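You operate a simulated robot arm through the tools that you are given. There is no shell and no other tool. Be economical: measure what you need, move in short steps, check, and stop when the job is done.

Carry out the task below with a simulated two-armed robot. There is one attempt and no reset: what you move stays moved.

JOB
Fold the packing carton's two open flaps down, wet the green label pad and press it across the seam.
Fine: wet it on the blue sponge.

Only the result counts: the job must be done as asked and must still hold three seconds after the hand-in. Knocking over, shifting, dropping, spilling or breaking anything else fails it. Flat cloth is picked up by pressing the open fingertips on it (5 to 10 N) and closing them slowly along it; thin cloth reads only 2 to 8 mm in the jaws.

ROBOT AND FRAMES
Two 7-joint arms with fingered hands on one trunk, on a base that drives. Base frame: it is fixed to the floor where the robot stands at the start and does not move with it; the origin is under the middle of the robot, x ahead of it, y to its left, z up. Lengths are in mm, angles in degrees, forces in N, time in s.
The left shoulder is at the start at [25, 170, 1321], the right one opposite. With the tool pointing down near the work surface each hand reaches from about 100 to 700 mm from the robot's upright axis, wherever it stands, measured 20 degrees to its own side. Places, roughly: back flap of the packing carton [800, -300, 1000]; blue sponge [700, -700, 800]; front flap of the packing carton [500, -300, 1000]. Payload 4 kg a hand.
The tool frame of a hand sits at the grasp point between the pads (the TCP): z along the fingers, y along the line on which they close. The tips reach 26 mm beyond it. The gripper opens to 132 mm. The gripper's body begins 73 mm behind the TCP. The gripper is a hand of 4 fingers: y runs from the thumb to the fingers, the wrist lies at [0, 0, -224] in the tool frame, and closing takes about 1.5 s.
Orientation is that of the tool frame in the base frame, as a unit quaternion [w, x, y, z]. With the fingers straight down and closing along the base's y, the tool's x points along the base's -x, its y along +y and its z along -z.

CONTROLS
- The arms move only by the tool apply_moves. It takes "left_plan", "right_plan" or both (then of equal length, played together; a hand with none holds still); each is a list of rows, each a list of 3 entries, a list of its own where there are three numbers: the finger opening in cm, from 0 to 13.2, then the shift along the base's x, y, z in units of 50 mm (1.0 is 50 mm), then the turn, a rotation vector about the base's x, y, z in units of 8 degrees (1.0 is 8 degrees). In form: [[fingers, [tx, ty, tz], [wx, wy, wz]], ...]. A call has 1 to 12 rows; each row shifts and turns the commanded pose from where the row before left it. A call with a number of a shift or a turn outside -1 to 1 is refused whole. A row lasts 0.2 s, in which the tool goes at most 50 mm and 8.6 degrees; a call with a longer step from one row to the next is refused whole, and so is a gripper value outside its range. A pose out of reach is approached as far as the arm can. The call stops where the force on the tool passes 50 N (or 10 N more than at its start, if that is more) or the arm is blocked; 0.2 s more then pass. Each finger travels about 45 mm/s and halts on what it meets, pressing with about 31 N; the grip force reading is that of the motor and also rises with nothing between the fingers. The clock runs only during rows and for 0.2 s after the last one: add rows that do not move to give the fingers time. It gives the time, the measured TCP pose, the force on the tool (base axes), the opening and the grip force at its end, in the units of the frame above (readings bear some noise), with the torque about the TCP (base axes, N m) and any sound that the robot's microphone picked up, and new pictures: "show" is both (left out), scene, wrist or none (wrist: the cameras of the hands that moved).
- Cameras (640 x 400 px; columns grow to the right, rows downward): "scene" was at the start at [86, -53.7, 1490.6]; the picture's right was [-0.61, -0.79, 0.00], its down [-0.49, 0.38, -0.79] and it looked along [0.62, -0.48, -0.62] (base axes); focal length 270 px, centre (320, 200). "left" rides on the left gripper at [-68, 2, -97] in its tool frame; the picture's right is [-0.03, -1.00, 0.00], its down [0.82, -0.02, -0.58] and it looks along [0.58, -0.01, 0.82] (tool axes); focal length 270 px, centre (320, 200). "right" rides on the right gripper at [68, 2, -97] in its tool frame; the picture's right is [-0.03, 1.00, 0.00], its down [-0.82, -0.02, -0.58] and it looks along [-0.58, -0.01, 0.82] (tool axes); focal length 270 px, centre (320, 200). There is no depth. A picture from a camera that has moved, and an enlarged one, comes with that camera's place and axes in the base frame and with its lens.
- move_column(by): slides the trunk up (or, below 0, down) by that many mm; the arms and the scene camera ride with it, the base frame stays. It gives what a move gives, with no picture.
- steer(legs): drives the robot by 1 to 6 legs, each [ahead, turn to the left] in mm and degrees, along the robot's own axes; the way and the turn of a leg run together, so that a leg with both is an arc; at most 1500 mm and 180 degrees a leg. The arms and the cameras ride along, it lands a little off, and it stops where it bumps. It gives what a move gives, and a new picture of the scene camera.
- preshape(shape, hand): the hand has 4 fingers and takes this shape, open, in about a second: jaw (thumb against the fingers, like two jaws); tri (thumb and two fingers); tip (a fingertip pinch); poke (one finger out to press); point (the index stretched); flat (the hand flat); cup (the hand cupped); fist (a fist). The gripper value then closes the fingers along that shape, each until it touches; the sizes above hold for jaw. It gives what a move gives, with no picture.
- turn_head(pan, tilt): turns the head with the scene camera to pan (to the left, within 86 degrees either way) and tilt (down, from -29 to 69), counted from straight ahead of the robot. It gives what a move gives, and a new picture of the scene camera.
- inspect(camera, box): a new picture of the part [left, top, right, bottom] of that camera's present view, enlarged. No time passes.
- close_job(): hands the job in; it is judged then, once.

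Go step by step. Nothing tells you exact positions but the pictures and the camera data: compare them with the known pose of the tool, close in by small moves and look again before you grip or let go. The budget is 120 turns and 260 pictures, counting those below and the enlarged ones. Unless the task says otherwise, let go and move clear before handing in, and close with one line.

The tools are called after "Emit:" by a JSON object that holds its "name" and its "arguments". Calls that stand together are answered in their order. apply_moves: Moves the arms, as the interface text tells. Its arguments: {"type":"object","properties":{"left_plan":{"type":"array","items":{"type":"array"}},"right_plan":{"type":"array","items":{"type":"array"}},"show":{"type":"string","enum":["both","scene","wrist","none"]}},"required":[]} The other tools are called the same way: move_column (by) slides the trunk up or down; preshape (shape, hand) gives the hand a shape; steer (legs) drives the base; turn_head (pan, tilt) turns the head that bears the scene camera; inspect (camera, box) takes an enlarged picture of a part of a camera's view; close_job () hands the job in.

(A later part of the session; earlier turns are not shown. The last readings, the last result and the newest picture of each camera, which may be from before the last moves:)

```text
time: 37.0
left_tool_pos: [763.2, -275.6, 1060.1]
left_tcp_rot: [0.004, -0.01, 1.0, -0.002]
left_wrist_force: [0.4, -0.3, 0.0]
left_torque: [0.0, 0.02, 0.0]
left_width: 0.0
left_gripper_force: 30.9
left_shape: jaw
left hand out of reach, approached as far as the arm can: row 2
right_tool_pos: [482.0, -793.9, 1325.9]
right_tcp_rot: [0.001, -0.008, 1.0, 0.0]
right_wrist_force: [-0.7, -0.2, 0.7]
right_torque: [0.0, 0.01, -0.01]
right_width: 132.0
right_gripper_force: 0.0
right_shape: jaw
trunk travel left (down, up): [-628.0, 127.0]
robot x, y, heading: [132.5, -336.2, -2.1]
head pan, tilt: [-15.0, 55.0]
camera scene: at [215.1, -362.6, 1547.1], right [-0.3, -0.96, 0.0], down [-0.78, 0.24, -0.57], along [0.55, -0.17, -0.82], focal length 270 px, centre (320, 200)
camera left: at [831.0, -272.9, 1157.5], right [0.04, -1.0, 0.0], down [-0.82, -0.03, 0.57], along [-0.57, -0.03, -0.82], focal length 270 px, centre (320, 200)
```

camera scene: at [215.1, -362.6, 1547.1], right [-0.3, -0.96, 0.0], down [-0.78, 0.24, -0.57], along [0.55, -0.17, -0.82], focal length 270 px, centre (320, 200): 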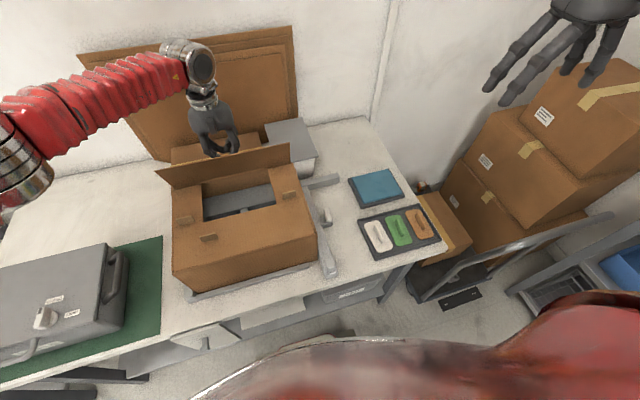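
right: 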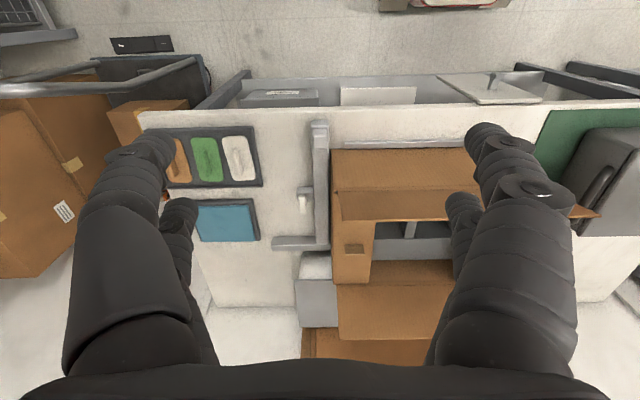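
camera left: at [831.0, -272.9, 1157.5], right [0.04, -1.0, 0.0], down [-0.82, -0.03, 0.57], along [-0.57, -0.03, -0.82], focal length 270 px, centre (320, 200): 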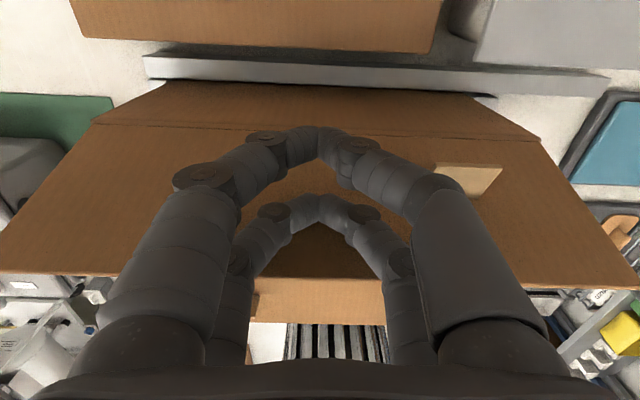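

Working: the back flap is rotating in. Continue the fold.

Emit:
{"name": "apply_moves", "arguments": {"left_plan": [[0, [-0.5, 0, -0.1], [0, 0, 0]], [0, [-0.5, 0, -0.1], [0, 0, 0]], [0, [-0.4, 0, -0.3], [0, 0, 0]], [0, [-0.4, 0, -0.4], [0, 0, 0]]]}}

```text
time: 38.0
left_tool_pos: [670.9, -275.7, 1015.4]
left_tcp_rot: [0.003, -0.009, 1.0, -0.002]
left_wrist_force: [-0.5, -0.5, -0.2]
left_torque: [0.02, 0.03, -0.04]
left_width: 0.0
left_gripper_force: 30.3
left_shape: jaw
right_tool_pos: [481.4, -794.3, 1326.4]
right_tcp_rot: [0.0, -0.008, 1.0, 0.0]
right_wrist_force: [-0.9, 0.4, 0.3]
right_torque: [-0.03, -0.01, -0.02]
right_width: 132.0
right_gripper_force: 0.1
right_shape: jaw
trunk travel left (down, up): [-628.0, 127.0]
robot x, y, heading: [133.2, -337.9, -1.9]
head pan, tilt: [-15.0, 55.0]
camera scene: at [215.1, -361.7, 1547.1], right [-0.3, -0.96, 0.0], down [-0.78, 0.24, -0.57], along [0.55, -0.17, -0.82], focal length 270 px, centre (320, 200)
camera left: at [740.0, -272.1, 1112.1], right [0.04, -1.0, 0.0], down [-0.82, -0.03, 0.57], along [-0.57, -0.03, -0.82], focal length 270 px, centre (320, 200)
```

scene: 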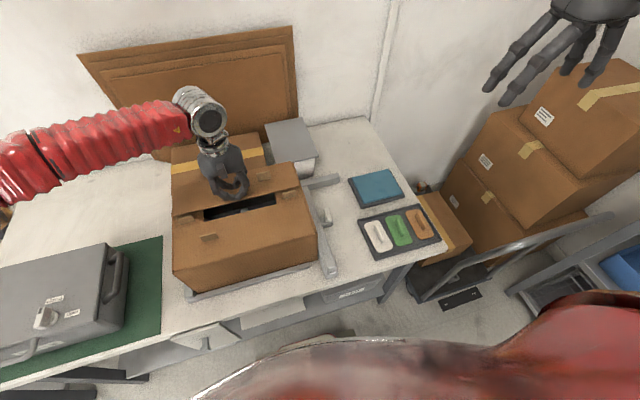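
left: 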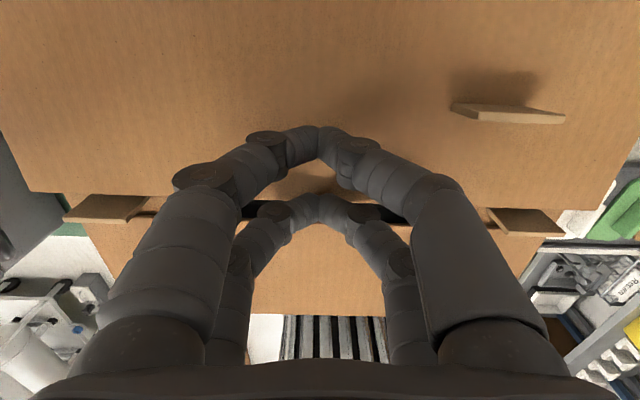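

Emit:
{"name": "apply_moves", "arguments": {"left_plan": [[0, [0, 0, -0.2], [0, 0, 0]], [0, [0, 0, -0.1], [0, 0, 0]], [0, [0, 0, -0.1], [0, 0, 0]], [0, [0, 0, -0.08], [0, 0, 0]]]}}

Emit:
{"name": "apply_moves", "arguments": {"left_plan": [[0, [0, 0, 0.5], [0, 0, 0]], [0, [0, 0.6, 0.8], [0, 0, 0]], [0, [0, 0.6, 0.8], [0, 0, 0]], [0, [-0.4, 0.6, 0.6], [0, 0, 0]], [0, [-0.4, 0.6, 0.6], [0, 0, 0]]]}}

Emit:
{"name": "inspect", "arguments": {"camera": "scene", "box": [150, 120, 350, 310]}}

```text
time: 39.0
left_tool_pos: [672.4, -276.2, 997.0]
left_tcp_rot: [0.008, -0.009, 1.0, -0.003]
left_wrist_force: [-2.8, 8.6, 40.1]
left_torque: [0.32, -0.11, 0.03]
left_width: 0.1
left_gripper_force: 30.7
left_shape: jaw
right_tool_pos: [477.2, -791.3, 1328.3]
right_tcp_rot: [0.001, -0.008, 1.0, 0.0]
right_wrist_force: [0.4, 0.0, 0.0]
right_torque: [-0.01, -0.01, 0.01]
right_width: 132.0
right_gripper_force: 0.0
right_shape: jaw
trunk travel left (down, up): [-628.0, 127.0]
robot x, y, heading: [133.7, -339.3, -2.1]
head pan, tilt: [-15.0, 55.0]
camera scene: at [211.0, -361.5, 1547.8], right [-0.3, -0.96, 0.0], down [-0.78, 0.24, -0.58], along [0.55, -0.17, -0.82], focal length 270 px, centre (320, 200)
camera left: at [740.4, -271.4, 1094.7], right [0.04, -1.0, 0.01], down [-0.82, -0.03, 0.56], along [-0.56, -0.03, -0.83], focal length 270 px, centre (320, 200)
```

scene: 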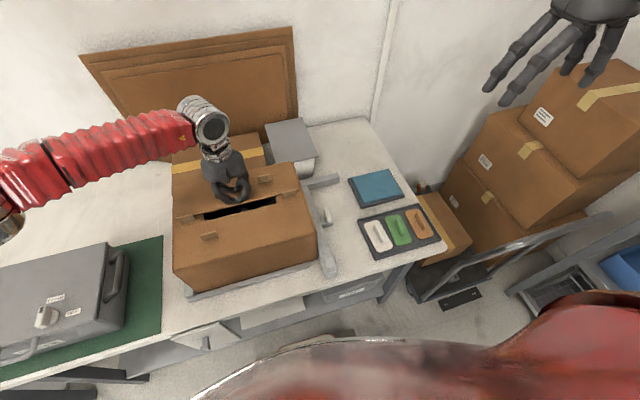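
left: 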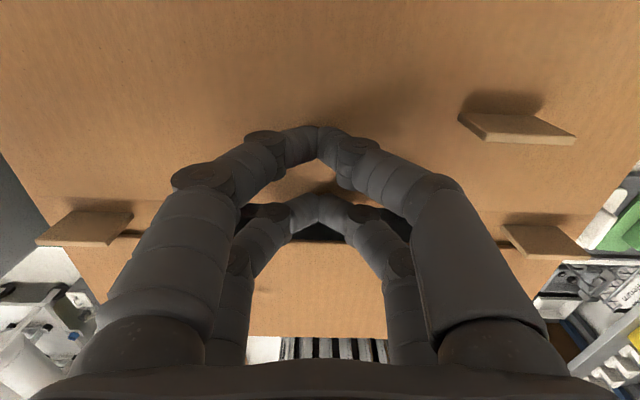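

```text
time: 40.2
left_tool_pos: [631.8, -157.3, 1159.3]
left_tcp_rot: [0.004, -0.009, 1.0, -0.002]
left_wrist_force: [-0.1, 0.9, -0.4]
left_torque: [-0.02, -0.01, -0.02]
left_width: 0.0
left_gripper_force: 31.0
left_shape: jaw
right_tool_pos: [480.6, -793.2, 1327.6]
right_tcp_rot: [0.002, -0.009, 1.0, 0.0]
right_wrist_force: [0.3, -0.8, -0.1]
right_torque: [-0.02, -0.03, -0.01]
right_width: 132.1
right_gripper_force: 0.1
right_shape: jaw
trunk travel left (down, up): [-628.0, 127.0]
robot x, y, heading: [135.5, -341.6, -2.1]
head pan, tilt: [-15.0, 55.0]
camera scene: at [214.5, -361.5, 1547.1], right [-0.3, -0.96, 0.0], down [-0.78, 0.24, -0.57], along [0.55, -0.17, -0.82], focal length 270 px, centre (320, 200)
camera left: at [701.3, -152.9, 1257.6], right [0.04, -1.0, 0.0], down [-0.82, -0.03, 0.57], along [-0.57, -0.03, -0.82], focal length 270 px, centre (320, 200)
```

scene: 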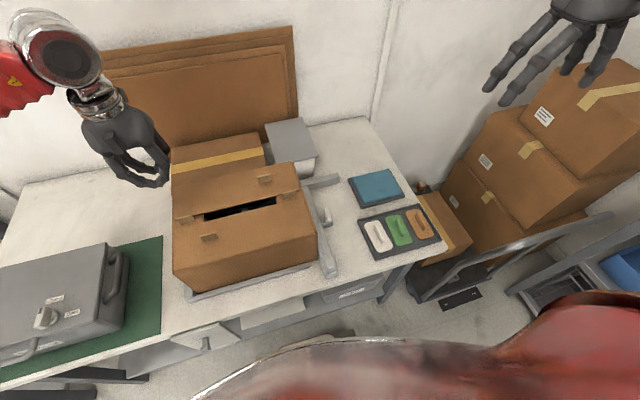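
left: 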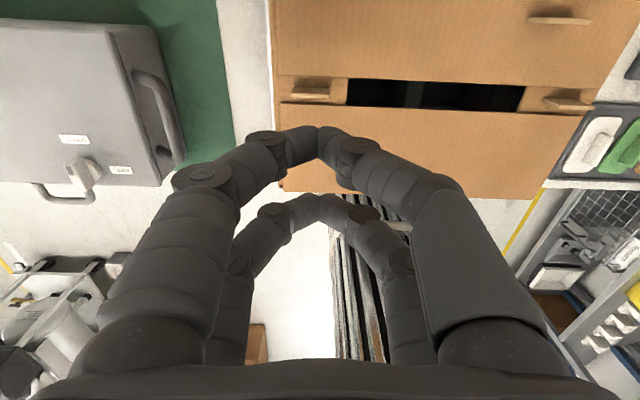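

```text
2.11 times, centred on (250, 215) of scene
camera zoom: at [214.5, -361.5, 1547.1], right [-0.3, -0.96, 0.0], down [-0.78, 0.24, -0.57], along [0.55, -0.17, -0.82], focal length 568 px, centre (467, 168)
```

zoom: 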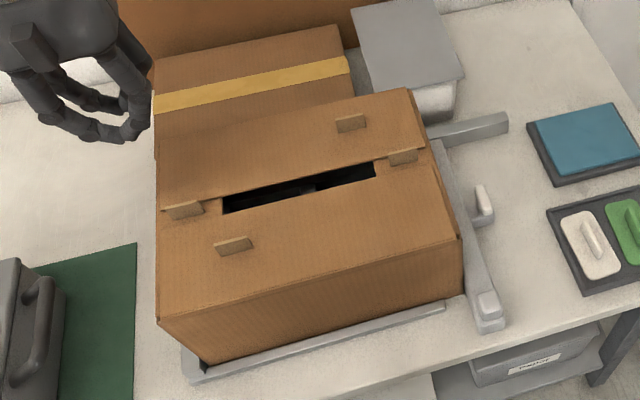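

Both flaps lie flat with a narrow gap at x≈622–648. Now I bring the right hand over the green pad.

Emit:
{"name": "apply_moves", "arguments": {"right_plan": [[13.2, [0.3, 0.5, -0.6], [0, 0, 0]], [13.2, [0.3, 0.5, -0.6], [0, 0, 0]], [13.2, [0.3, 0.5, -0.6], [0, 0, 0]], [13.2, [0, 0, -1], [0, 0, 0]], [13.2, [0, 0, -1], [0, 0, 0]], [13.2, [0, 0, -1], [0, 0, 0]], [13.2, [0, 0, -1], [0, 0, 0]]]}}

Emit:
{"name": "inspect", "arguments": {"camera": "scene", "box": [330, 130, 450, 270]}}

```text
time: 41.8
left_tool_pos: [632.4, -158.2, 1159.8]
left_tcp_rot: [0.004, -0.009, 1.0, -0.002]
left_wrist_force: [-0.3, -0.1, -0.2]
left_torque: [-0.01, 0.05, 0.02]
left_width: 0.0
left_gripper_force: 30.9
left_shape: jaw
right_tool_pos: [527.2, -717.2, 1034.7]
right_tcp_rot: [0.001, -0.009, 1.0, 0.001]
right_wrist_force: [0.3, 1.3, -0.3]
right_torque: [0.02, -0.01, -0.01]
right_width: 132.1
right_gripper_force: 0.0
right_shape: jaw
trunk travel left (down, up): [-628.0, 127.0]
robot x, y, heading: [133.4, -338.3, -2.2]
head pan, tilt: [-15.0, 55.0]
camera scene: at [215.8, -362.2, 1547.0], right [-0.3, -0.96, 0.0], down [-0.78, 0.24, -0.57], along [0.55, -0.17, -0.82], focal length 270 px, centre (320, 200)
camera right: at [457.9, -716.8, 1130.9], right [0.01, 1.0, 0.0], down [0.82, -0.01, 0.58], along [0.58, 0.0, -0.82], focal length 270 px, centre (320, 200)
```

scene: 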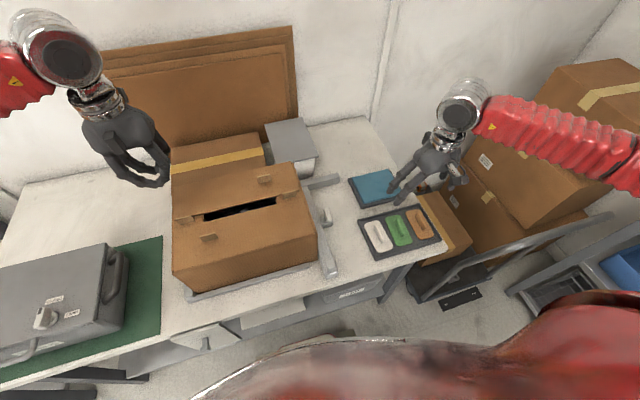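
right: 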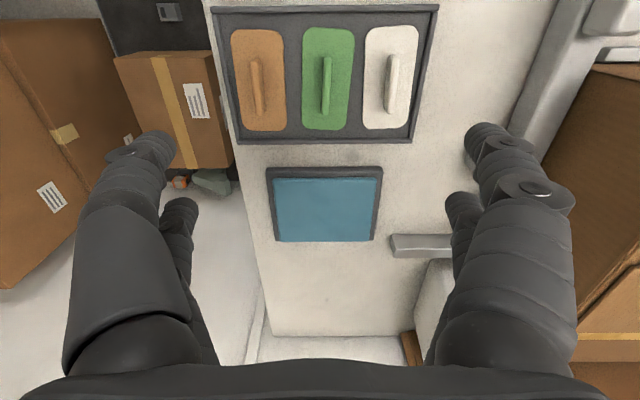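

```text
2.86 times, centred on (390, 200) of scene
camera zoom: at [215.8, -362.2, 1547.0], right [-0.3, -0.96, 0.0], down [-0.78, 0.24, -0.57], along [0.55, -0.17, -0.82], focal length 771 px, centre (120, 200)
```

zoom: 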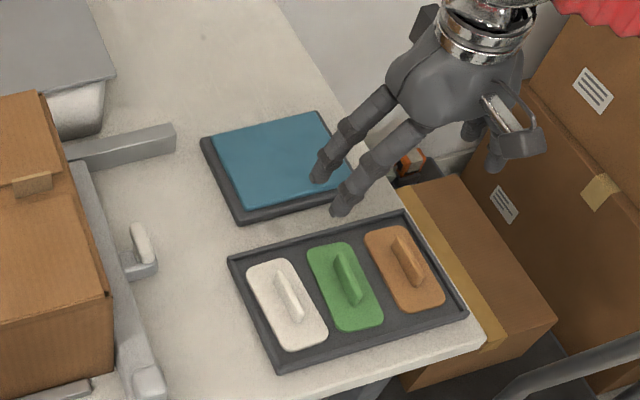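

The green handle's top is at about (524,-711,832), running along x. I'll narrow the fingers to 5.5 cm and come down over it.

Emit:
{"name": "apply_moves", "arguments": {"right_plan": [[5.5, [-0.06, 0.12, 0], [0, 0, 0]], [5.5, [0, 0, -0.3], [0, 0, 0]], [5.5, [0, 0, -0.5], [0, 0, 0]], [5.5, [0, 0, -0.7], [0, 0, 0]], [5.5, [0, 0, -0.7], [0, 0, 0]], [5.5, [0, 0, -0.7], [0, 0, 0]], [5.5, [0, 0, -0.5], [0, 0, 0]]]}}

Emit:
{"name": "inspect", "arguments": {"camera": "scene", "box": [340, 160, 460, 270]}}

```text
time: 43.4
left_tool_pos: [632.9, -156.4, 1158.9]
left_tcp_rot: [0.003, -0.009, 1.0, -0.001]
left_wrist_force: [1.3, 0.3, -0.7]
left_torque: [0.01, 0.0, -0.02]
left_width: 0.0
left_gripper_force: 31.0
left_shape: jaw
right_tool_pos: [522.0, -712.4, 867.4]
right_tcp_rot: [0.001, -0.009, 1.0, 0.001]
right_wrist_force: [0.1, 0.7, -0.1]
right_torque: [0.01, 0.04, -0.04]
right_width: 55.5
right_gripper_force: 0.1
right_shape: jaw
trunk travel left (down, up): [-628.0, 127.0]
robot x, y, heading: [130.9, -338.8, -2.2]
head pan, tilt: [-15.0, 55.0]
camera scene: at [215.8, -362.2, 1547.0], right [-0.3, -0.96, 0.0], down [-0.78, 0.24, -0.57], along [0.55, -0.17, -0.82], focal length 270 px, centre (320, 200)
camera right: at [454.0, -711.6, 964.2], right [0.01, 1.0, 0.0], down [0.82, -0.01, 0.58], along [0.58, 0.0, -0.82], focal length 270 px, centre (320, 200)
```

scene: 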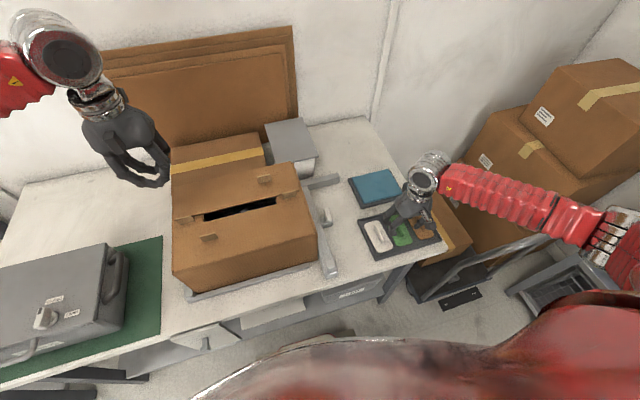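
right: 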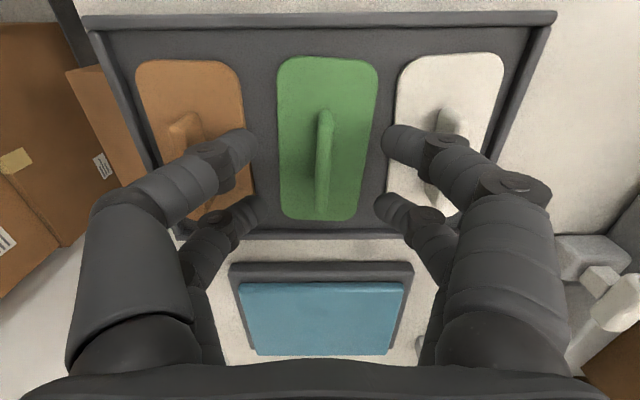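

```text
3.64 times, centred on (400, 215) of scene
camera zoom: at [215.8, -362.2, 1547.0], right [-0.3, -0.96, 0.0], down [-0.78, 0.24, -0.57], along [0.55, -0.17, -0.82], focal length 981 px, centre (29, 146)
```

zoom: 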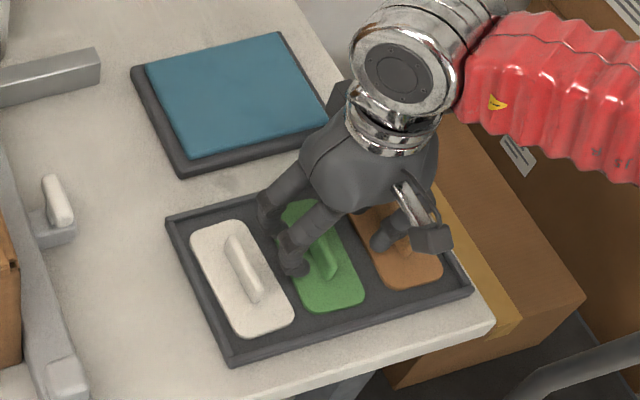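

Alignment is good. Descend to TCP z≈833 and close on the handle.

Emit:
{"name": "apply_moves", "arguments": {"right_plan": [[5.5, [0.1, 0.04, -0.3], [0, 0, 0]], [5.5, [0, 0, -0.2], [0, 0, 0]], [5.5, [0, 0, -0.18], [0, 0, 0]]]}}

Emit:
{"name": "inspect", "arguments": {"camera": "scene", "box": [360, 190, 440, 260]}}

```text
time: 44.2
left_tool_pos: [632.4, -157.0, 1160.4]
left_tcp_rot: [0.005, -0.01, 1.0, -0.001]
left_wrist_force: [0.2, 0.7, -0.3]
left_torque: [-0.02, -0.02, 0.01]
left_width: 0.1
left_gripper_force: 30.8
left_shape: jaw
right_tool_pos: [527.4, -709.7, 834.7]
right_tcp_rot: [0.003, -0.009, 1.0, 0.0]
right_wrist_force: [-1.4, -1.4, 12.9]
right_torque: [0.11, 0.01, 0.01]
right_width: 55.3
right_gripper_force: 0.1
right_shape: jaw
trunk travel left (down, up): [-628.0, 127.0]
robot x, y, heading: [134.2, -340.9, -2.1]
head pan, tilt: [-15.0, 55.0]
camera scene: at [213.9, -361.1, 1547.3], right [-0.3, -0.96, 0.0], down [-0.78, 0.24, -0.57], along [0.55, -0.17, -0.82], focal length 270 px, centre (320, 200)
camera right: at [458.7, -708.6, 931.4], right [0.01, 1.0, 0.0], down [0.81, -0.01, 0.58], along [0.58, -0.01, -0.81], focal length 270 px, centre (320, 200)
```

scene: 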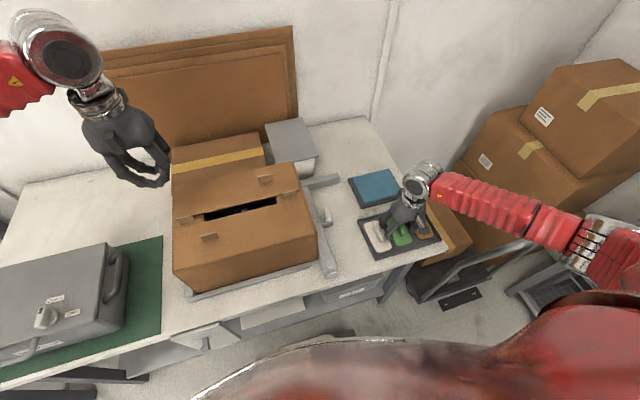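
right: 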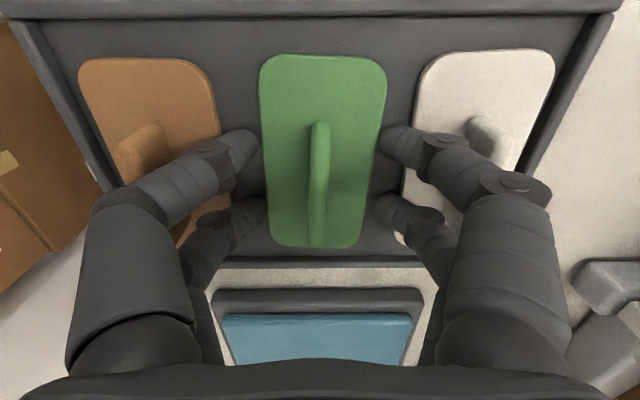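

```text
5.71 times, centred on (400, 225) of scene
camera zoom: at [213.9, -361.1, 1547.3], right [-0.3, -0.96, 0.0], down [-0.78, 0.24, -0.57], along [0.55, -0.17, -0.82], focal length 1542 px, centre (-137, 57)
```

zoom: 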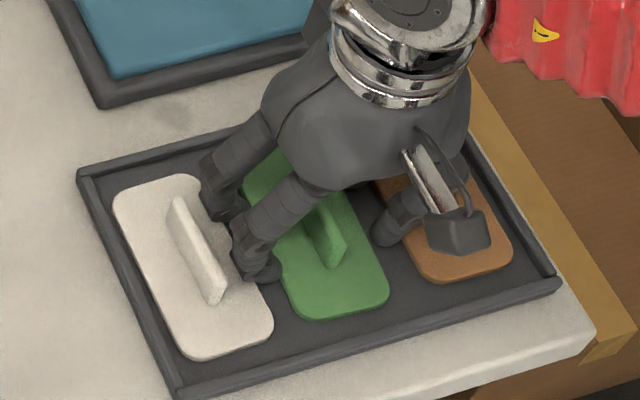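

Contact of 13 N: the tips are at the pad tops. I'll lift about 5 mm and close on the handle.

Emit:
{"name": "apply_moves", "arguments": {"right_plan": [[5.5, [0, 0, 0.1], [0, 0, 0]], [4.5, [0, 0, 0.02], [0, 0, 0]], [3, [0, 0, 0], [0, 0, 0]], [2, [0, 0, 0], [0, 0, 0]], [1, [0, 0, 0], [0, 0, 0]], [0, [0, 0, 0], [0, 0, 0]], [0, [0, 0, 0], [0, 0, 0]], [0, [0, 0, 0], [0, 0, 0]]]}}

```text
time: 46.0
left_tool_pos: [631.7, -157.2, 1159.3]
left_tcp_rot: [0.003, -0.009, 1.0, -0.002]
left_wrist_force: [0.0, -1.3, -0.1]
left_torque: [-0.01, 0.04, -0.02]
left_width: 0.1
left_gripper_force: 30.4
left_shape: jaw
right_tool_pos: [527.5, -710.2, 839.0]
right_tcp_rot: [0.001, -0.008, 1.0, 0.0]
right_wrist_force: [0.4, 0.7, 10.7]
right_torque: [0.01, 0.0, -0.06]
right_width: 37.2
right_gripper_force: 31.1
right_shape: jaw
trunk travel left (down, up): [-628.0, 127.0]
robot x, y, heading: [133.0, -339.7, -2.0]
head pan, tilt: [-15.0, 55.0]
camera scene: at [214.8, -361.4, 1547.1], right [-0.3, -0.96, 0.0], down [-0.78, 0.24, -0.57], along [0.55, -0.17, -0.82], focal length 270 px, centre (320, 200)
camera right: at [459.2, -708.6, 935.9], right [0.01, 1.0, 0.0], down [0.81, -0.01, 0.58], along [0.58, 0.0, -0.81], focal length 270 px, centre (320, 200)
```

scene: 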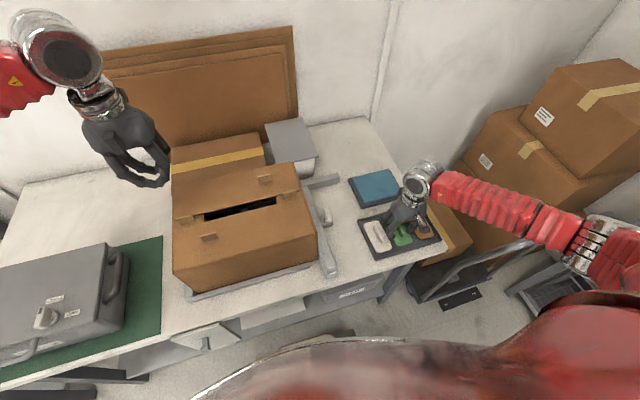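
right: 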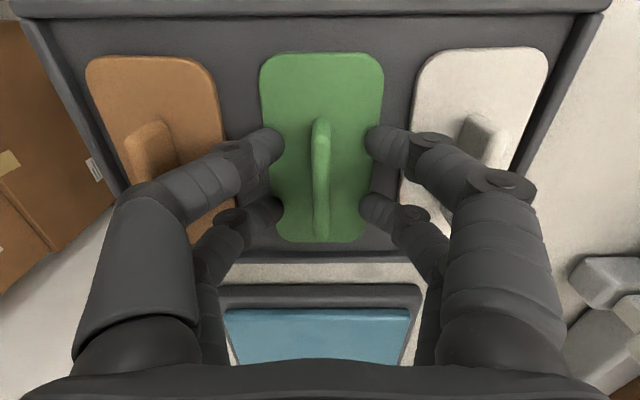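

The fingers stopped on the pad's sides, not the handle. I'll reopen, rise about 14 mm, and close again.

Emit:
{"name": "apply_moves", "arguments": {"right_plan": [[5.5, [0, 0, 0], [0, 0, 0]], [5.5, [0, 0, 0.1], [0, 0, 0]], [5.5, [0, 0, 0.18], [0, 0, 0]], [3, [0, 0, 0], [0, 0, 0]], [2, [0, 0, 0], [0, 0, 0]], [1, [0, 0, 0], [0, 0, 0]], [0, [0, 0, 0], [0, 0, 0]], [0, [0, 0, 0], [0, 0, 0]], [0, [0, 0, 0], [0, 0, 0]]]}}

Emit:
{"name": "inspect", "arguments": {"camera": "scene", "box": [360, 190, 440, 260]}}

```text
time: 48.0
left_tool_pos: [633.9, -157.4, 1159.5]
left_tcp_rot: [0.003, -0.009, 1.0, -0.002]
left_wrist_force: [0.2, 0.3, -0.5]
left_torque: [0.03, 0.0, 0.0]
left_width: 0.4
left_gripper_force: 30.7
left_shape: jaw
right_tool_pos: [529.3, -710.0, 852.2]
right_tcp_rot: [0.0, -0.01, 1.0, 0.0]
right_wrist_force: [0.1, 0.6, 0.5]
right_torque: [-0.01, 0.0, 0.0]
right_width: 2.8
right_gripper_force: 30.8
right_shape: jaw
trunk travel left (down, up): [-628.0, 127.0]
robot x, y, heading: [133.5, -339.5, -2.2]
head pan, tilt: [-15.0, 55.0]
camera scene: at [215.7, -362.1, 1547.0], right [-0.3, -0.96, 0.0], down [-0.78, 0.24, -0.57], along [0.55, -0.17, -0.82], focal length 270 px, centre (320, 200)
camera right: at [460.1, -709.1, 949.5], right [0.01, 1.0, 0.0], down [0.82, -0.01, 0.58], along [0.58, 0.0, -0.82], focal length 270 px, centre (320, 200)
```

scene: 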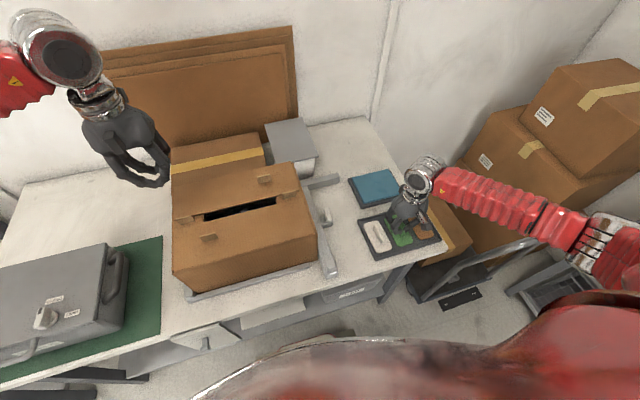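
right: 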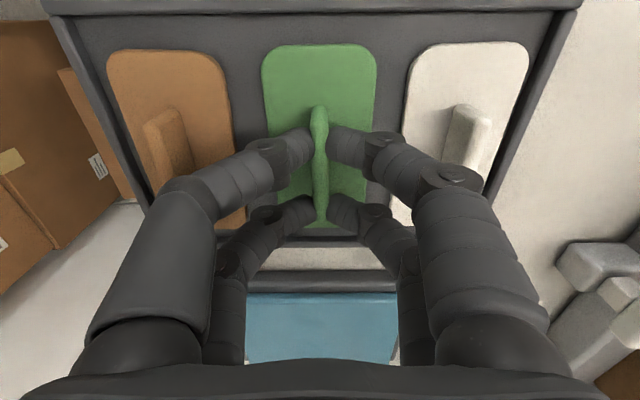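

```text
5.71 times, centred on (400, 225) of scene
camera zoom: at [215.7, -362.1, 1547.0], right [-0.3, -0.96, 0.0], down [-0.78, 0.24, -0.57], along [0.55, -0.17, -0.82], focal length 1542 px, centre (-137, 57)
```

zoom: 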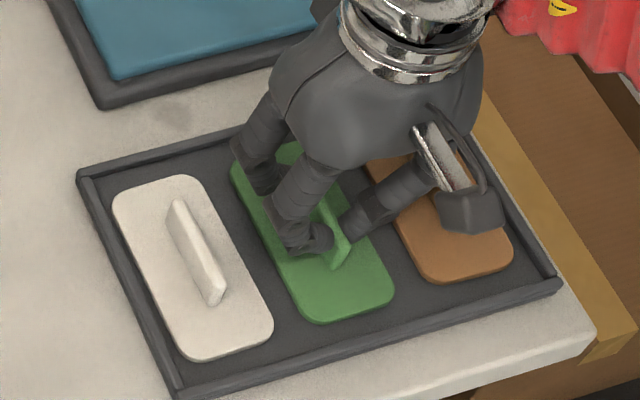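

The handle is gripped (soft, squeezed). Lift and check.

Emit:
{"name": "apply_moves", "arguments": {"right_plan": [[0, [0, 0, 0.2], [0, 0, 0]], [0, [0, 0, 0.4], [0, 0, 0]], [0, [0, 0, 0.6], [0, 0, 0]], [0, [0, 0, 0.6], [0, 0, 0]]]}}

Emit:
{"name": "inspect", "arguments": {"camera": "scene", "box": [340, 150, 450, 260]}}

```text
time: 49.0
left_tool_pos: [632.2, -157.1, 1159.7]
left_tcp_rot: [0.004, -0.009, 1.0, -0.002]
left_wrist_force: [-0.4, 0.1, -0.6]
left_torque: [0.01, -0.02, -0.01]
left_width: 0.0
left_gripper_force: 31.2
left_shape: jaw
right_tool_pos: [527.1, -709.6, 941.2]
right_tcp_rot: [0.0, -0.007, 1.0, -0.001]
right_wrist_force: [1.3, 0.3, 0.0]
right_torque: [-0.03, 0.0, 0.02]
right_width: 2.9
right_gripper_force: 31.0
right_shape: jaw
trunk travel left (down, up): [-628.0, 127.0]
robot x, y, heading: [133.4, -339.3, -2.2]
head pan, tilt: [-15.0, 55.0]
camera scene: at [215.5, -362.1, 1547.1], right [-0.3, -0.96, 0.0], down [-0.78, 0.24, -0.57], along [0.55, -0.17, -0.82], focal length 270 px, centre (320, 200)
camera right: at [458.8, -709.4, 1038.1], right [0.01, 1.0, 0.0], down [0.82, -0.01, 0.58], along [0.58, -0.01, -0.82], focal length 270 px, centre (320, 200)
```

scene: 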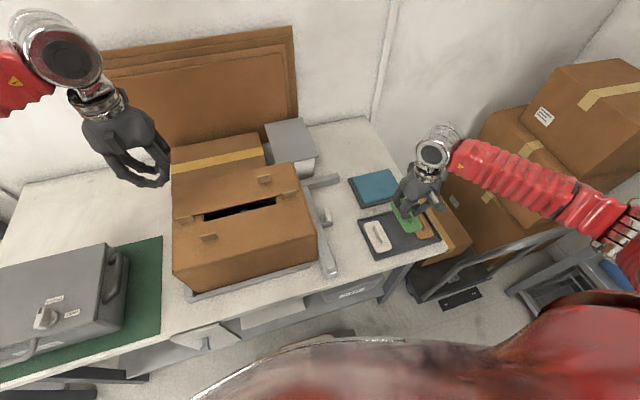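
right: 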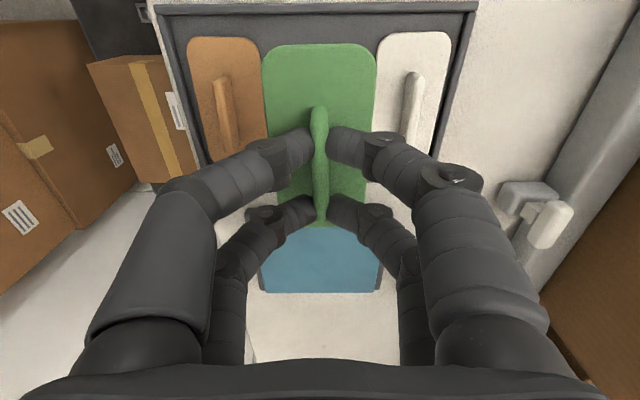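

```text
3.64 times, centred on (395, 205) of scene
camera zoom: at [215.5, -362.1, 1547.1], right [-0.3, -0.96, 0.0], down [-0.78, 0.24, -0.57], along [0.55, -0.17, -0.82], focal length 981 px, centre (47, 182)
```

zoom: 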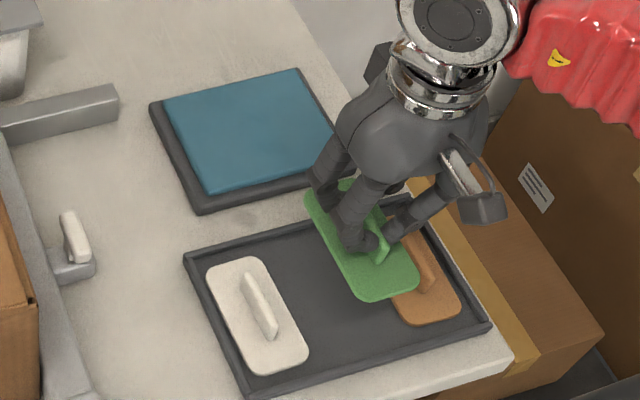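

Pad held level. Move over the sponge centre (≈707,-710).

Emit:
{"name": "apply_moves", "arguments": {"right_plan": [[0, [0.7, 0, 0.1], [0, 0, 0]], [0, [0.9, 0, 0], [0, 0, 0]], [0, [0.9, 0, 0], [0, 0, 0]], [0, [0.9, 0, 0], [0, 0, 0]], [0, [0.1, 0, -0.8], [0, 0, 0]]]}}

Emit:
{"name": "inspect", "arguments": {"camera": "scene", "box": [320, 120, 430, 230]}}

```text
time: 50.2
left_tool_pos: [632.9, -158.7, 1158.9]
left_tcp_rot: [0.004, -0.008, 1.0, -0.001]
left_wrist_force: [-0.3, 0.8, 0.4]
left_torque: [0.01, 0.0, -0.03]
left_width: 0.0
left_gripper_force: 31.3
left_shape: jaw
right_tool_pos: [703.0, -706.8, 906.2]
right_tcp_rot: [0.0, -0.008, 1.0, 0.0]
right_wrist_force: [0.2, 0.1, -0.2]
right_torque: [-0.01, 0.01, -0.02]
right_width: 2.7
right_gripper_force: 31.3
right_shape: jaw
trunk travel left (down, up): [-628.0, 127.0]
robot x, y, heading: [132.1, -337.4, -2.2]
head pan, tilt: [-15.0, 55.0]
camera scene: at [215.6, -362.6, 1547.0], right [-0.3, -0.96, 0.0], down [-0.78, 0.24, -0.57], along [0.55, -0.17, -0.82], focal length 270 px, centre (320, 200)
camera right: at [634.9, -706.3, 1003.0], right [0.01, 1.0, 0.0], down [0.82, -0.01, 0.58], along [0.58, 0.0, -0.82], focal length 270 px, centre (320, 200)
```

scene: 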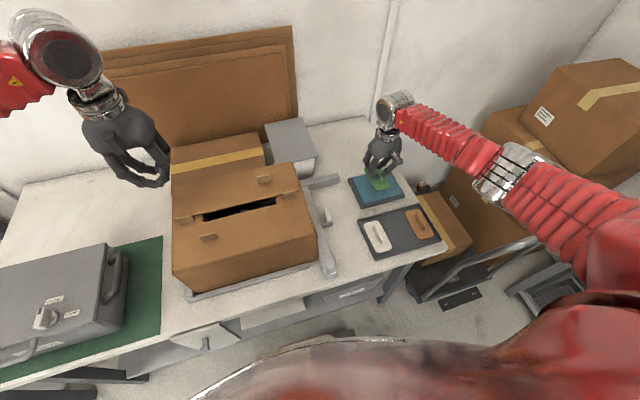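
right: 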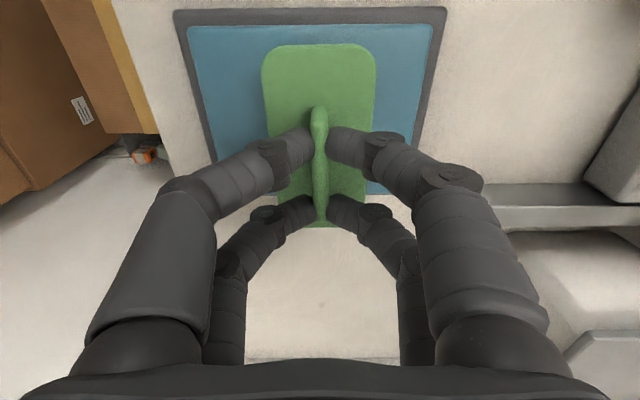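

```text
3.64 times, centred on (375, 175) of scene
camera zoom: at [215.6, -362.6, 1547.0], right [-0.3, -0.96, 0.0], down [-0.78, 0.24, -0.57], along [0.55, -0.17, -0.82], focal length 981 px, centre (120, 291)
```

zoom: 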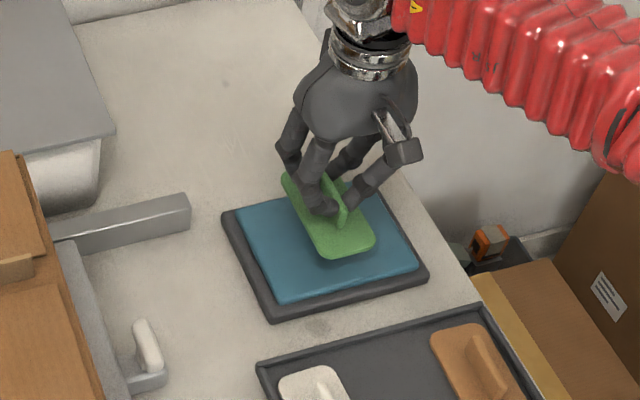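

Centred. Lower toward the sponge.

Emit:
{"name": "apply_moves", "arguments": {"right_plan": [[0, [0, 0, -0.4], [0, 0, 0]], [0, [0, 0, -0.3], [0, 0, 0]], [0, [0, 0, -0.1], [0, 0, 0]]], "show": "none"}}

```text
time: 51.0
left_tool_pos: [630.7, -156.9, 1159.3]
left_tcp_rot: [0.005, -0.009, 1.0, -0.002]
left_wrist_force: [0.8, 0.3, 0.1]
left_torque: [0.01, -0.01, -0.01]
left_width: 0.1
left_gripper_force: 30.7
left_shape: jaw
right_tool_pos: [703.7, -708.7, 868.5]
right_tcp_rot: [0.003, -0.009, 1.0, 0.0]
right_wrist_force: [-1.2, 0.0, 12.6]
right_torque: [-0.02, 0.15, -0.01]
right_width: 2.7
right_gripper_force: 31.1
right_shape: jaw
trunk travel left (down, up): [-628.0, 127.0]
robot x, y, heading: [132.5, -333.5, -2.3]
head pan, tilt: [-15.0, 55.0]
```

Pressing at 12.6 N; hold it a second.

Emit:
{"name": "apply_moves", "arguments": {"right_plan": [[0, [0, 0, -0.03], [0, 0, 0]], [0, [0, 0, 0], [0, 0, 0]], [0, [0, 0, 0], [0, 0, 0]], [0, [0, 0, 0], [0, 0, 0]], [0, [0, 0, 0], [0, 0, 0]], [0, [0, 0, 0], [0, 0, 0]]]}}

Emit:
{"name": "inspect", "arguments": {"camera": "scene", "box": [320, 120, 430, 230]}}

```text
time: 52.4
left_tool_pos: [630.7, -156.4, 1161.0]
left_tcp_rot: [0.005, -0.009, 1.0, -0.003]
left_wrist_force: [-0.1, -0.4, -0.7]
left_torque: [0.02, 0.0, 0.0]
left_width: 0.1
left_gripper_force: 31.2
left_shape: jaw
right_tool_pos: [703.6, -709.7, 868.5]
right_tcp_rot: [0.004, -0.009, 1.0, -0.001]
right_wrist_force: [4.7, -0.5, 29.5]
right_torque: [-0.03, 0.08, 0.06]
right_width: 3.7
right_gripper_force: 31.4
right_shape: jaw
trunk travel left (down, up): [-628.0, 127.0]
robot x, y, heading: [134.5, -337.3, -1.9]
head pan, tilt: [-15.0, 55.0]
camera scene: at [213.3, -360.4, 1547.3], right [-0.3, -0.96, 0.0], down [-0.78, 0.24, -0.57], along [0.55, -0.17, -0.82], focal length 270 px, centre (320, 200)
camera right: at [634.3, -707.5, 964.9], right [0.01, 1.0, 0.0], down [0.81, -0.01, 0.58], along [0.58, -0.01, -0.81], focal length 270 px, centre (320, 200)
```

scene: 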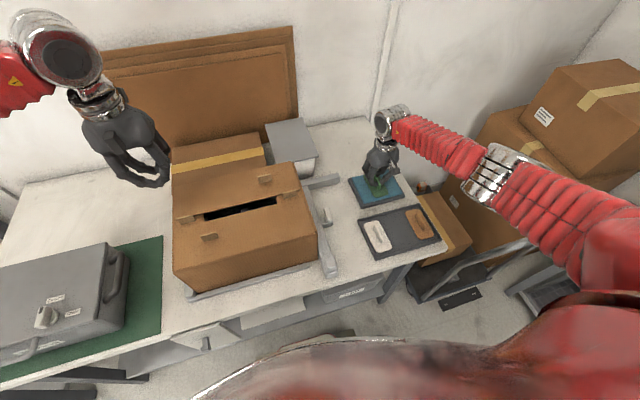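
right: 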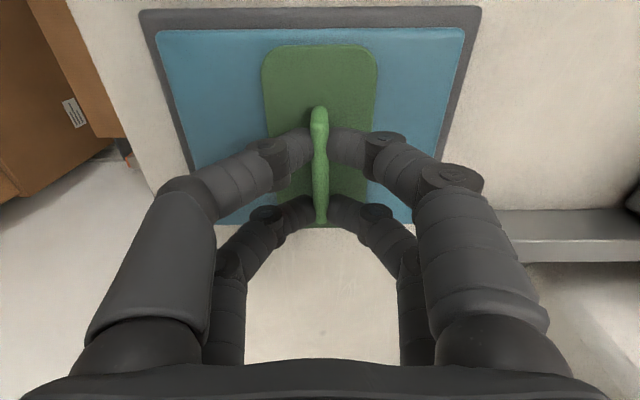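

```text
3.64 times, centred on (375, 175) of scene
camera zoom: at [213.3, -360.4, 1547.3], right [-0.3, -0.96, 0.0], down [-0.78, 0.24, -0.57], along [0.55, -0.17, -0.82], focal length 981 px, centre (120, 291)
```

zoom: 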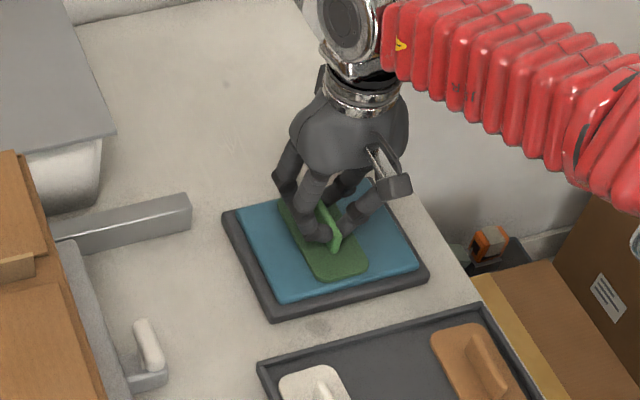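

The pad has darkened: it's wet. I'll lift it while clearing the left hand away.

Emit:
{"name": "apply_moves", "arguments": {"right_plan": [[0, [0, 0, 0.2], [0, 0, 0]], [0, [0, 0, 0.6], [0, 0, 0]], [0, [0, 0, 1], [0, 0, 0]], [0, [0, 0, 1], [0, 0, 0]], [0, [0, 0, 1], [0, 0, 0]], [0, [0, 0, 0.4], [0, 0, 0]]], "left_plan": [[0, [0, 0.6, 0.5], [0, 0, 0]], [0, [0, 0.6, 0.5], [0, 0, 0]], [0, [0, 0.6, 0.5], [0, 0, 0]], [0, [-0.5, 0.6, 0.3], [0, 0, 0]], [0, [-0.7, 0, 0], [0, 0, 0]], [0, [-0.7, 0, 0], [0, 0, 0]]], "show": "wrist"}}

Emit:
{"name": "apply_moves", "arguments": {"right_plan": [[0, [-0.15, 0.94, 0], [0, 0, 0]], [0, [-0.15, 0.94, 0], [0, 0, 0]], [0, [-0.15, 0.94, 0], [0, 0, 0]], [0, [-0.15, 0.94, 0], [0, 0, 0]], [0, [-0.15, 0.94, 0], [0, 0, 0]], [0, [-0.15, 0.94, 0], [0, 0, 0]], [0, [-0.15, 0.94, 0], [0, 0, 0]], [0, [-0.15, 0.94, 0], [0, 0, 0]], [0, [-0.15, 0.94, 0], [0, 0, 0]]]}}

Emit:
{"name": "inspect", "arguments": {"camera": "scene", "box": [150, 110, 350, 300]}}

```text
time: 53.8
left_tool_pos: [536.2, -34.6, 1246.3]
left_tcp_rot: [0.003, -0.009, 1.0, -0.001]
left_wrist_force: [0.9, -0.7, 0.0]
left_torque: [0.01, -0.05, -0.04]
left_width: 0.2
left_gripper_force: 30.8
left_shape: jaw
right_tool_pos: [700.3, -710.8, 1076.5]
right_tcp_rot: [0.0, -0.009, 1.0, 0.0]
right_wrist_force: [0.0, -0.3, -0.3]
right_torque: [-0.07, -0.03, -0.02]
right_width: 3.4
right_gripper_force: 30.7
right_shape: jaw
trunk travel left (down, up): [-628.0, 127.0]
robot x, y, heading: [129.0, -342.3, -2.5]
head pan, tilt: [-15.0, 55.0]
camera right: at [632.4, -709.2, 1173.9], right [0.01, 1.0, 0.0], down [0.82, -0.01, 0.58], along [0.58, -0.01, -0.82], focal length 270 px, centre (320, 200)
camera left: at [604.1, -31.3, 1343.7], right [0.04, -1.0, 0.0], down [-0.82, -0.03, 0.57], along [-0.57, -0.03, -0.82], focal length 270 px, centre (320, 200)
```

right: 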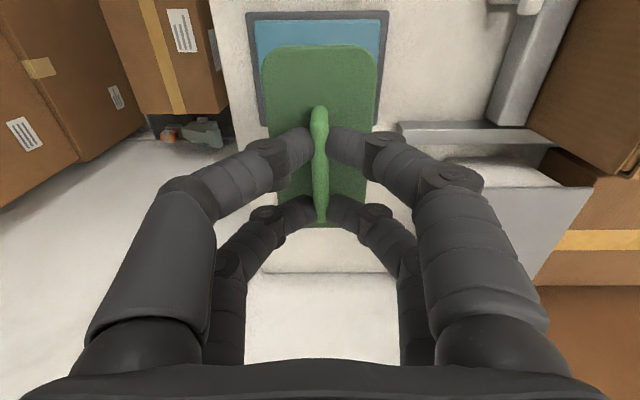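
left: 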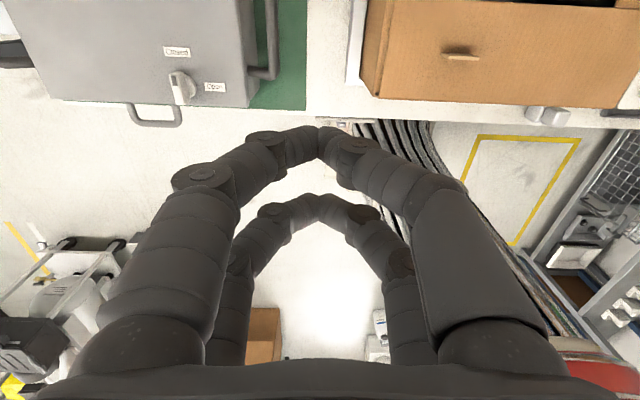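

```text
time: 55.8
left_tool_pos: [536.7, -34.6, 1245.4]
left_tcp_rot: [0.002, -0.008, 1.0, -0.002]
left_wrist_force: [-0.5, -0.1, 0.4]
left_torque: [0.0, 0.0, -0.04]
left_width: 0.0
left_gripper_force: 30.8
left_shape: jaw
right_tool_pos: [632.4, -284.7, 1074.4]
right_tcp_rot: [0.0, -0.008, 1.0, 0.0]
right_wrist_force: [0.0, -0.2, 0.4]
right_torque: [-0.06, 0.01, 0.01]
right_width: 3.2
right_gripper_force: 31.4
right_shape: jaw
trunk travel left (down, up): [-628.0, 127.0]
robot x, y, heading: [132.3, -341.3, -2.2]
head pan, tilt: [-15.0, 55.0]
camera scene: at [215.5, -360.2, 1547.1], right [-0.3, -0.96, 0.0], down [-0.78, 0.24, -0.57], along [0.55, -0.17, -0.82], focal length 270 px, centre (320, 200)
camera right: at [563.9, -282.9, 1172.2], right [0.01, 1.0, 0.0], down [0.82, -0.01, 0.58], along [0.58, -0.01, -0.82], focal length 270 px, centre (320, 200)
```

scene: 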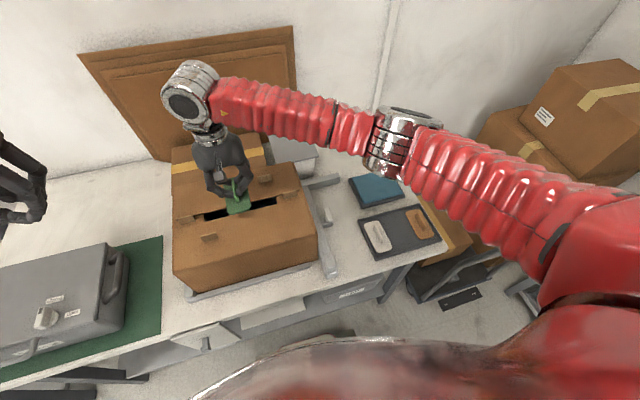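
right: 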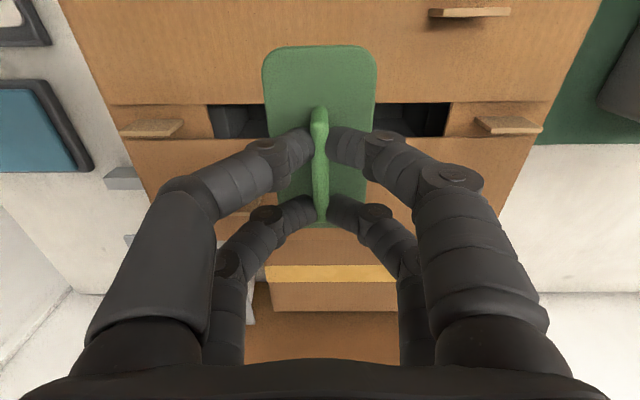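

```text
2.11 times, centred on (250, 205) of scene
camera zoom: at [215.5, -360.2, 1547.1], right [-0.3, -0.96, 0.0], down [-0.78, 0.24, -0.57], along [0.55, -0.17, -0.82], focal length 568 px, centre (467, 190)
```

zoom: 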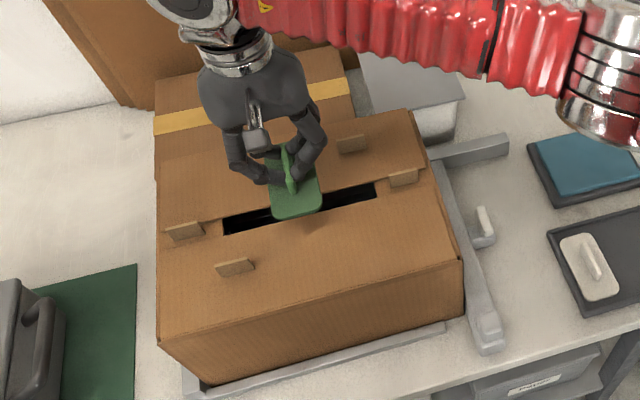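

The pad is centred over the seam (x≈633). Lower to contact.

Emit:
{"name": "apply_moves", "arguments": {"right_plan": [[0, [0, 0.05, -0.4], [0, 0, 0]], [0, [0, 0, -0.4], [0, 0, 0]], [0, [0, 0, -0.12], [0, 0, 0]], [0, [0, 0, -0.06], [0, 0, 0]]]}}

Emit:
{"name": "inspect", "arguments": {"camera": "scene", "box": [180, 130, 300, 250]}}

```text
time: 56.8
left_tool_pos: [536.3, -36.1, 1246.5]
left_tcp_rot: [0.003, -0.008, 1.0, -0.002]
left_wrist_force: [0.6, -0.7, -0.1]
left_torque: [0.0, -0.02, -0.02]
left_width: 0.1
left_gripper_force: 31.1
left_shape: jaw
right_tool_pos: [635.2, -285.3, 1024.8]
right_tcp_rot: [0.001, -0.008, 1.0, 0.0]
right_wrist_force: [-0.1, -0.6, 0.1]
right_torque: [0.0, 0.01, -0.02]
right_width: 3.4
right_gripper_force: 30.4
right_shape: jaw
trunk travel left (down, up): [-628.0, 127.0]
robot x, y, heading: [130.0, -338.3, -2.1]
head pan, tilt: [-15.0, 55.0]
camera scene: at [215.7, -362.3, 1547.0], right [-0.3, -0.96, 0.0], down [-0.78, 0.24, -0.57], along [0.55, -0.17, -0.82], focal length 270 px, centre (320, 200)
camera right: at [566.8, -283.2, 1122.7], right [0.01, 1.0, 0.0], down [0.82, -0.01, 0.58], along [0.58, 0.0, -0.82], focal length 270 px, centre (320, 200)
```

scene: 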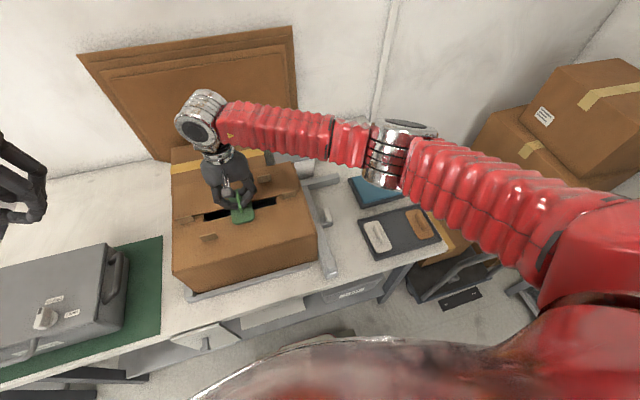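
right: 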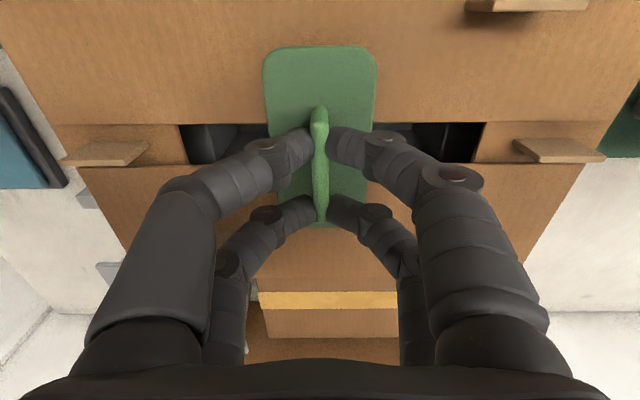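

```text
3.33 times, centred on (240, 190) of scene
camera zoom: at [215.7, -362.3, 1547.0], right [-0.3, -0.96, 0.0], down [-0.78, 0.24, -0.57], along [0.55, -0.17, -0.82], focal length 899 px, centre (587, 233)
```

zoom: 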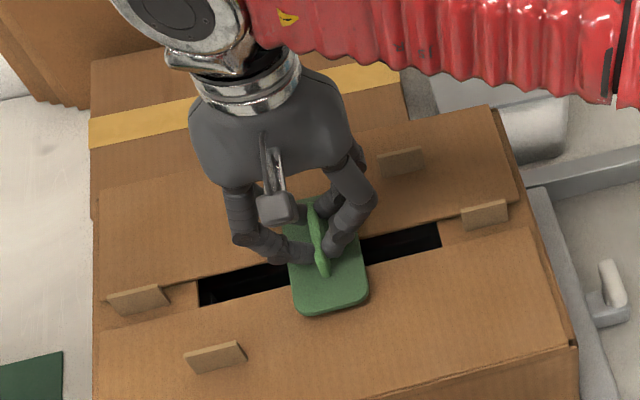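

Emit:
{"name": "apply_moves", "arguments": {"right_plan": [[0, [-0.03, 0, -0.06], [0, 0, 0]], [0, [0, 0, -0.06], [0, 0, 0]], [0, [0, 0, -0.04], [0, 0, 0]]], "show": "none"}}

```text
time: 57.6
left_tool_pos: [536.2, -35.6, 1246.0]
left_tcp_rot: [0.004, -0.009, 1.0, -0.002]
left_wrist_force: [0.1, -1.0, -0.2]
left_torque: [0.0, 0.02, 0.0]
left_width: 0.0
left_gripper_force: 30.9
left_shape: jaw
right_tool_pos: [633.3, -285.0, 1018.3]
right_tcp_rot: [-0.001, -0.009, 1.0, 0.001]
right_wrist_force: [0.5, 0.9, -1.1]
right_torque: [-0.01, -0.01, -0.04]
right_width: 3.3
right_gripper_force: 31.6
right_shape: jaw
trunk travel left (down, up): [-628.0, 127.0]
robot x, y, heading: [133.6, -339.2, -2.4]
head pan, tilt: [-15.0, 55.0]
```

Emit:
{"name": "apply_moves", "arguments": {"right_plan": [[0, [0, 0, -0.05], [0, 0, 0]], [0, [0, 0, -0.05], [0, 0, 0]]], "show": "none"}}

```text
time: 58.2
left_tool_pos: [536.6, -35.3, 1245.8]
left_tcp_rot: [0.004, -0.009, 1.0, -0.001]
left_wrist_force: [-0.4, 0.8, 0.2]
left_torque: [0.01, 0.0, -0.02]
left_width: 0.1
left_gripper_force: 31.1
left_shape: jaw
right_tool_pos: [633.9, -283.6, 1013.9]
right_tcp_rot: [0.002, -0.009, 1.0, 0.0]
right_wrist_force: [0.8, -0.3, 1.6]
right_torque: [-0.03, 0.01, -0.05]
right_width: 3.7
right_gripper_force: 30.7
right_shape: jaw
trunk travel left (down, up): [-628.0, 127.0]
robot x, y, heading: [131.1, -339.8, -2.3]
head pan, tilt: [-15.0, 55.0]
```

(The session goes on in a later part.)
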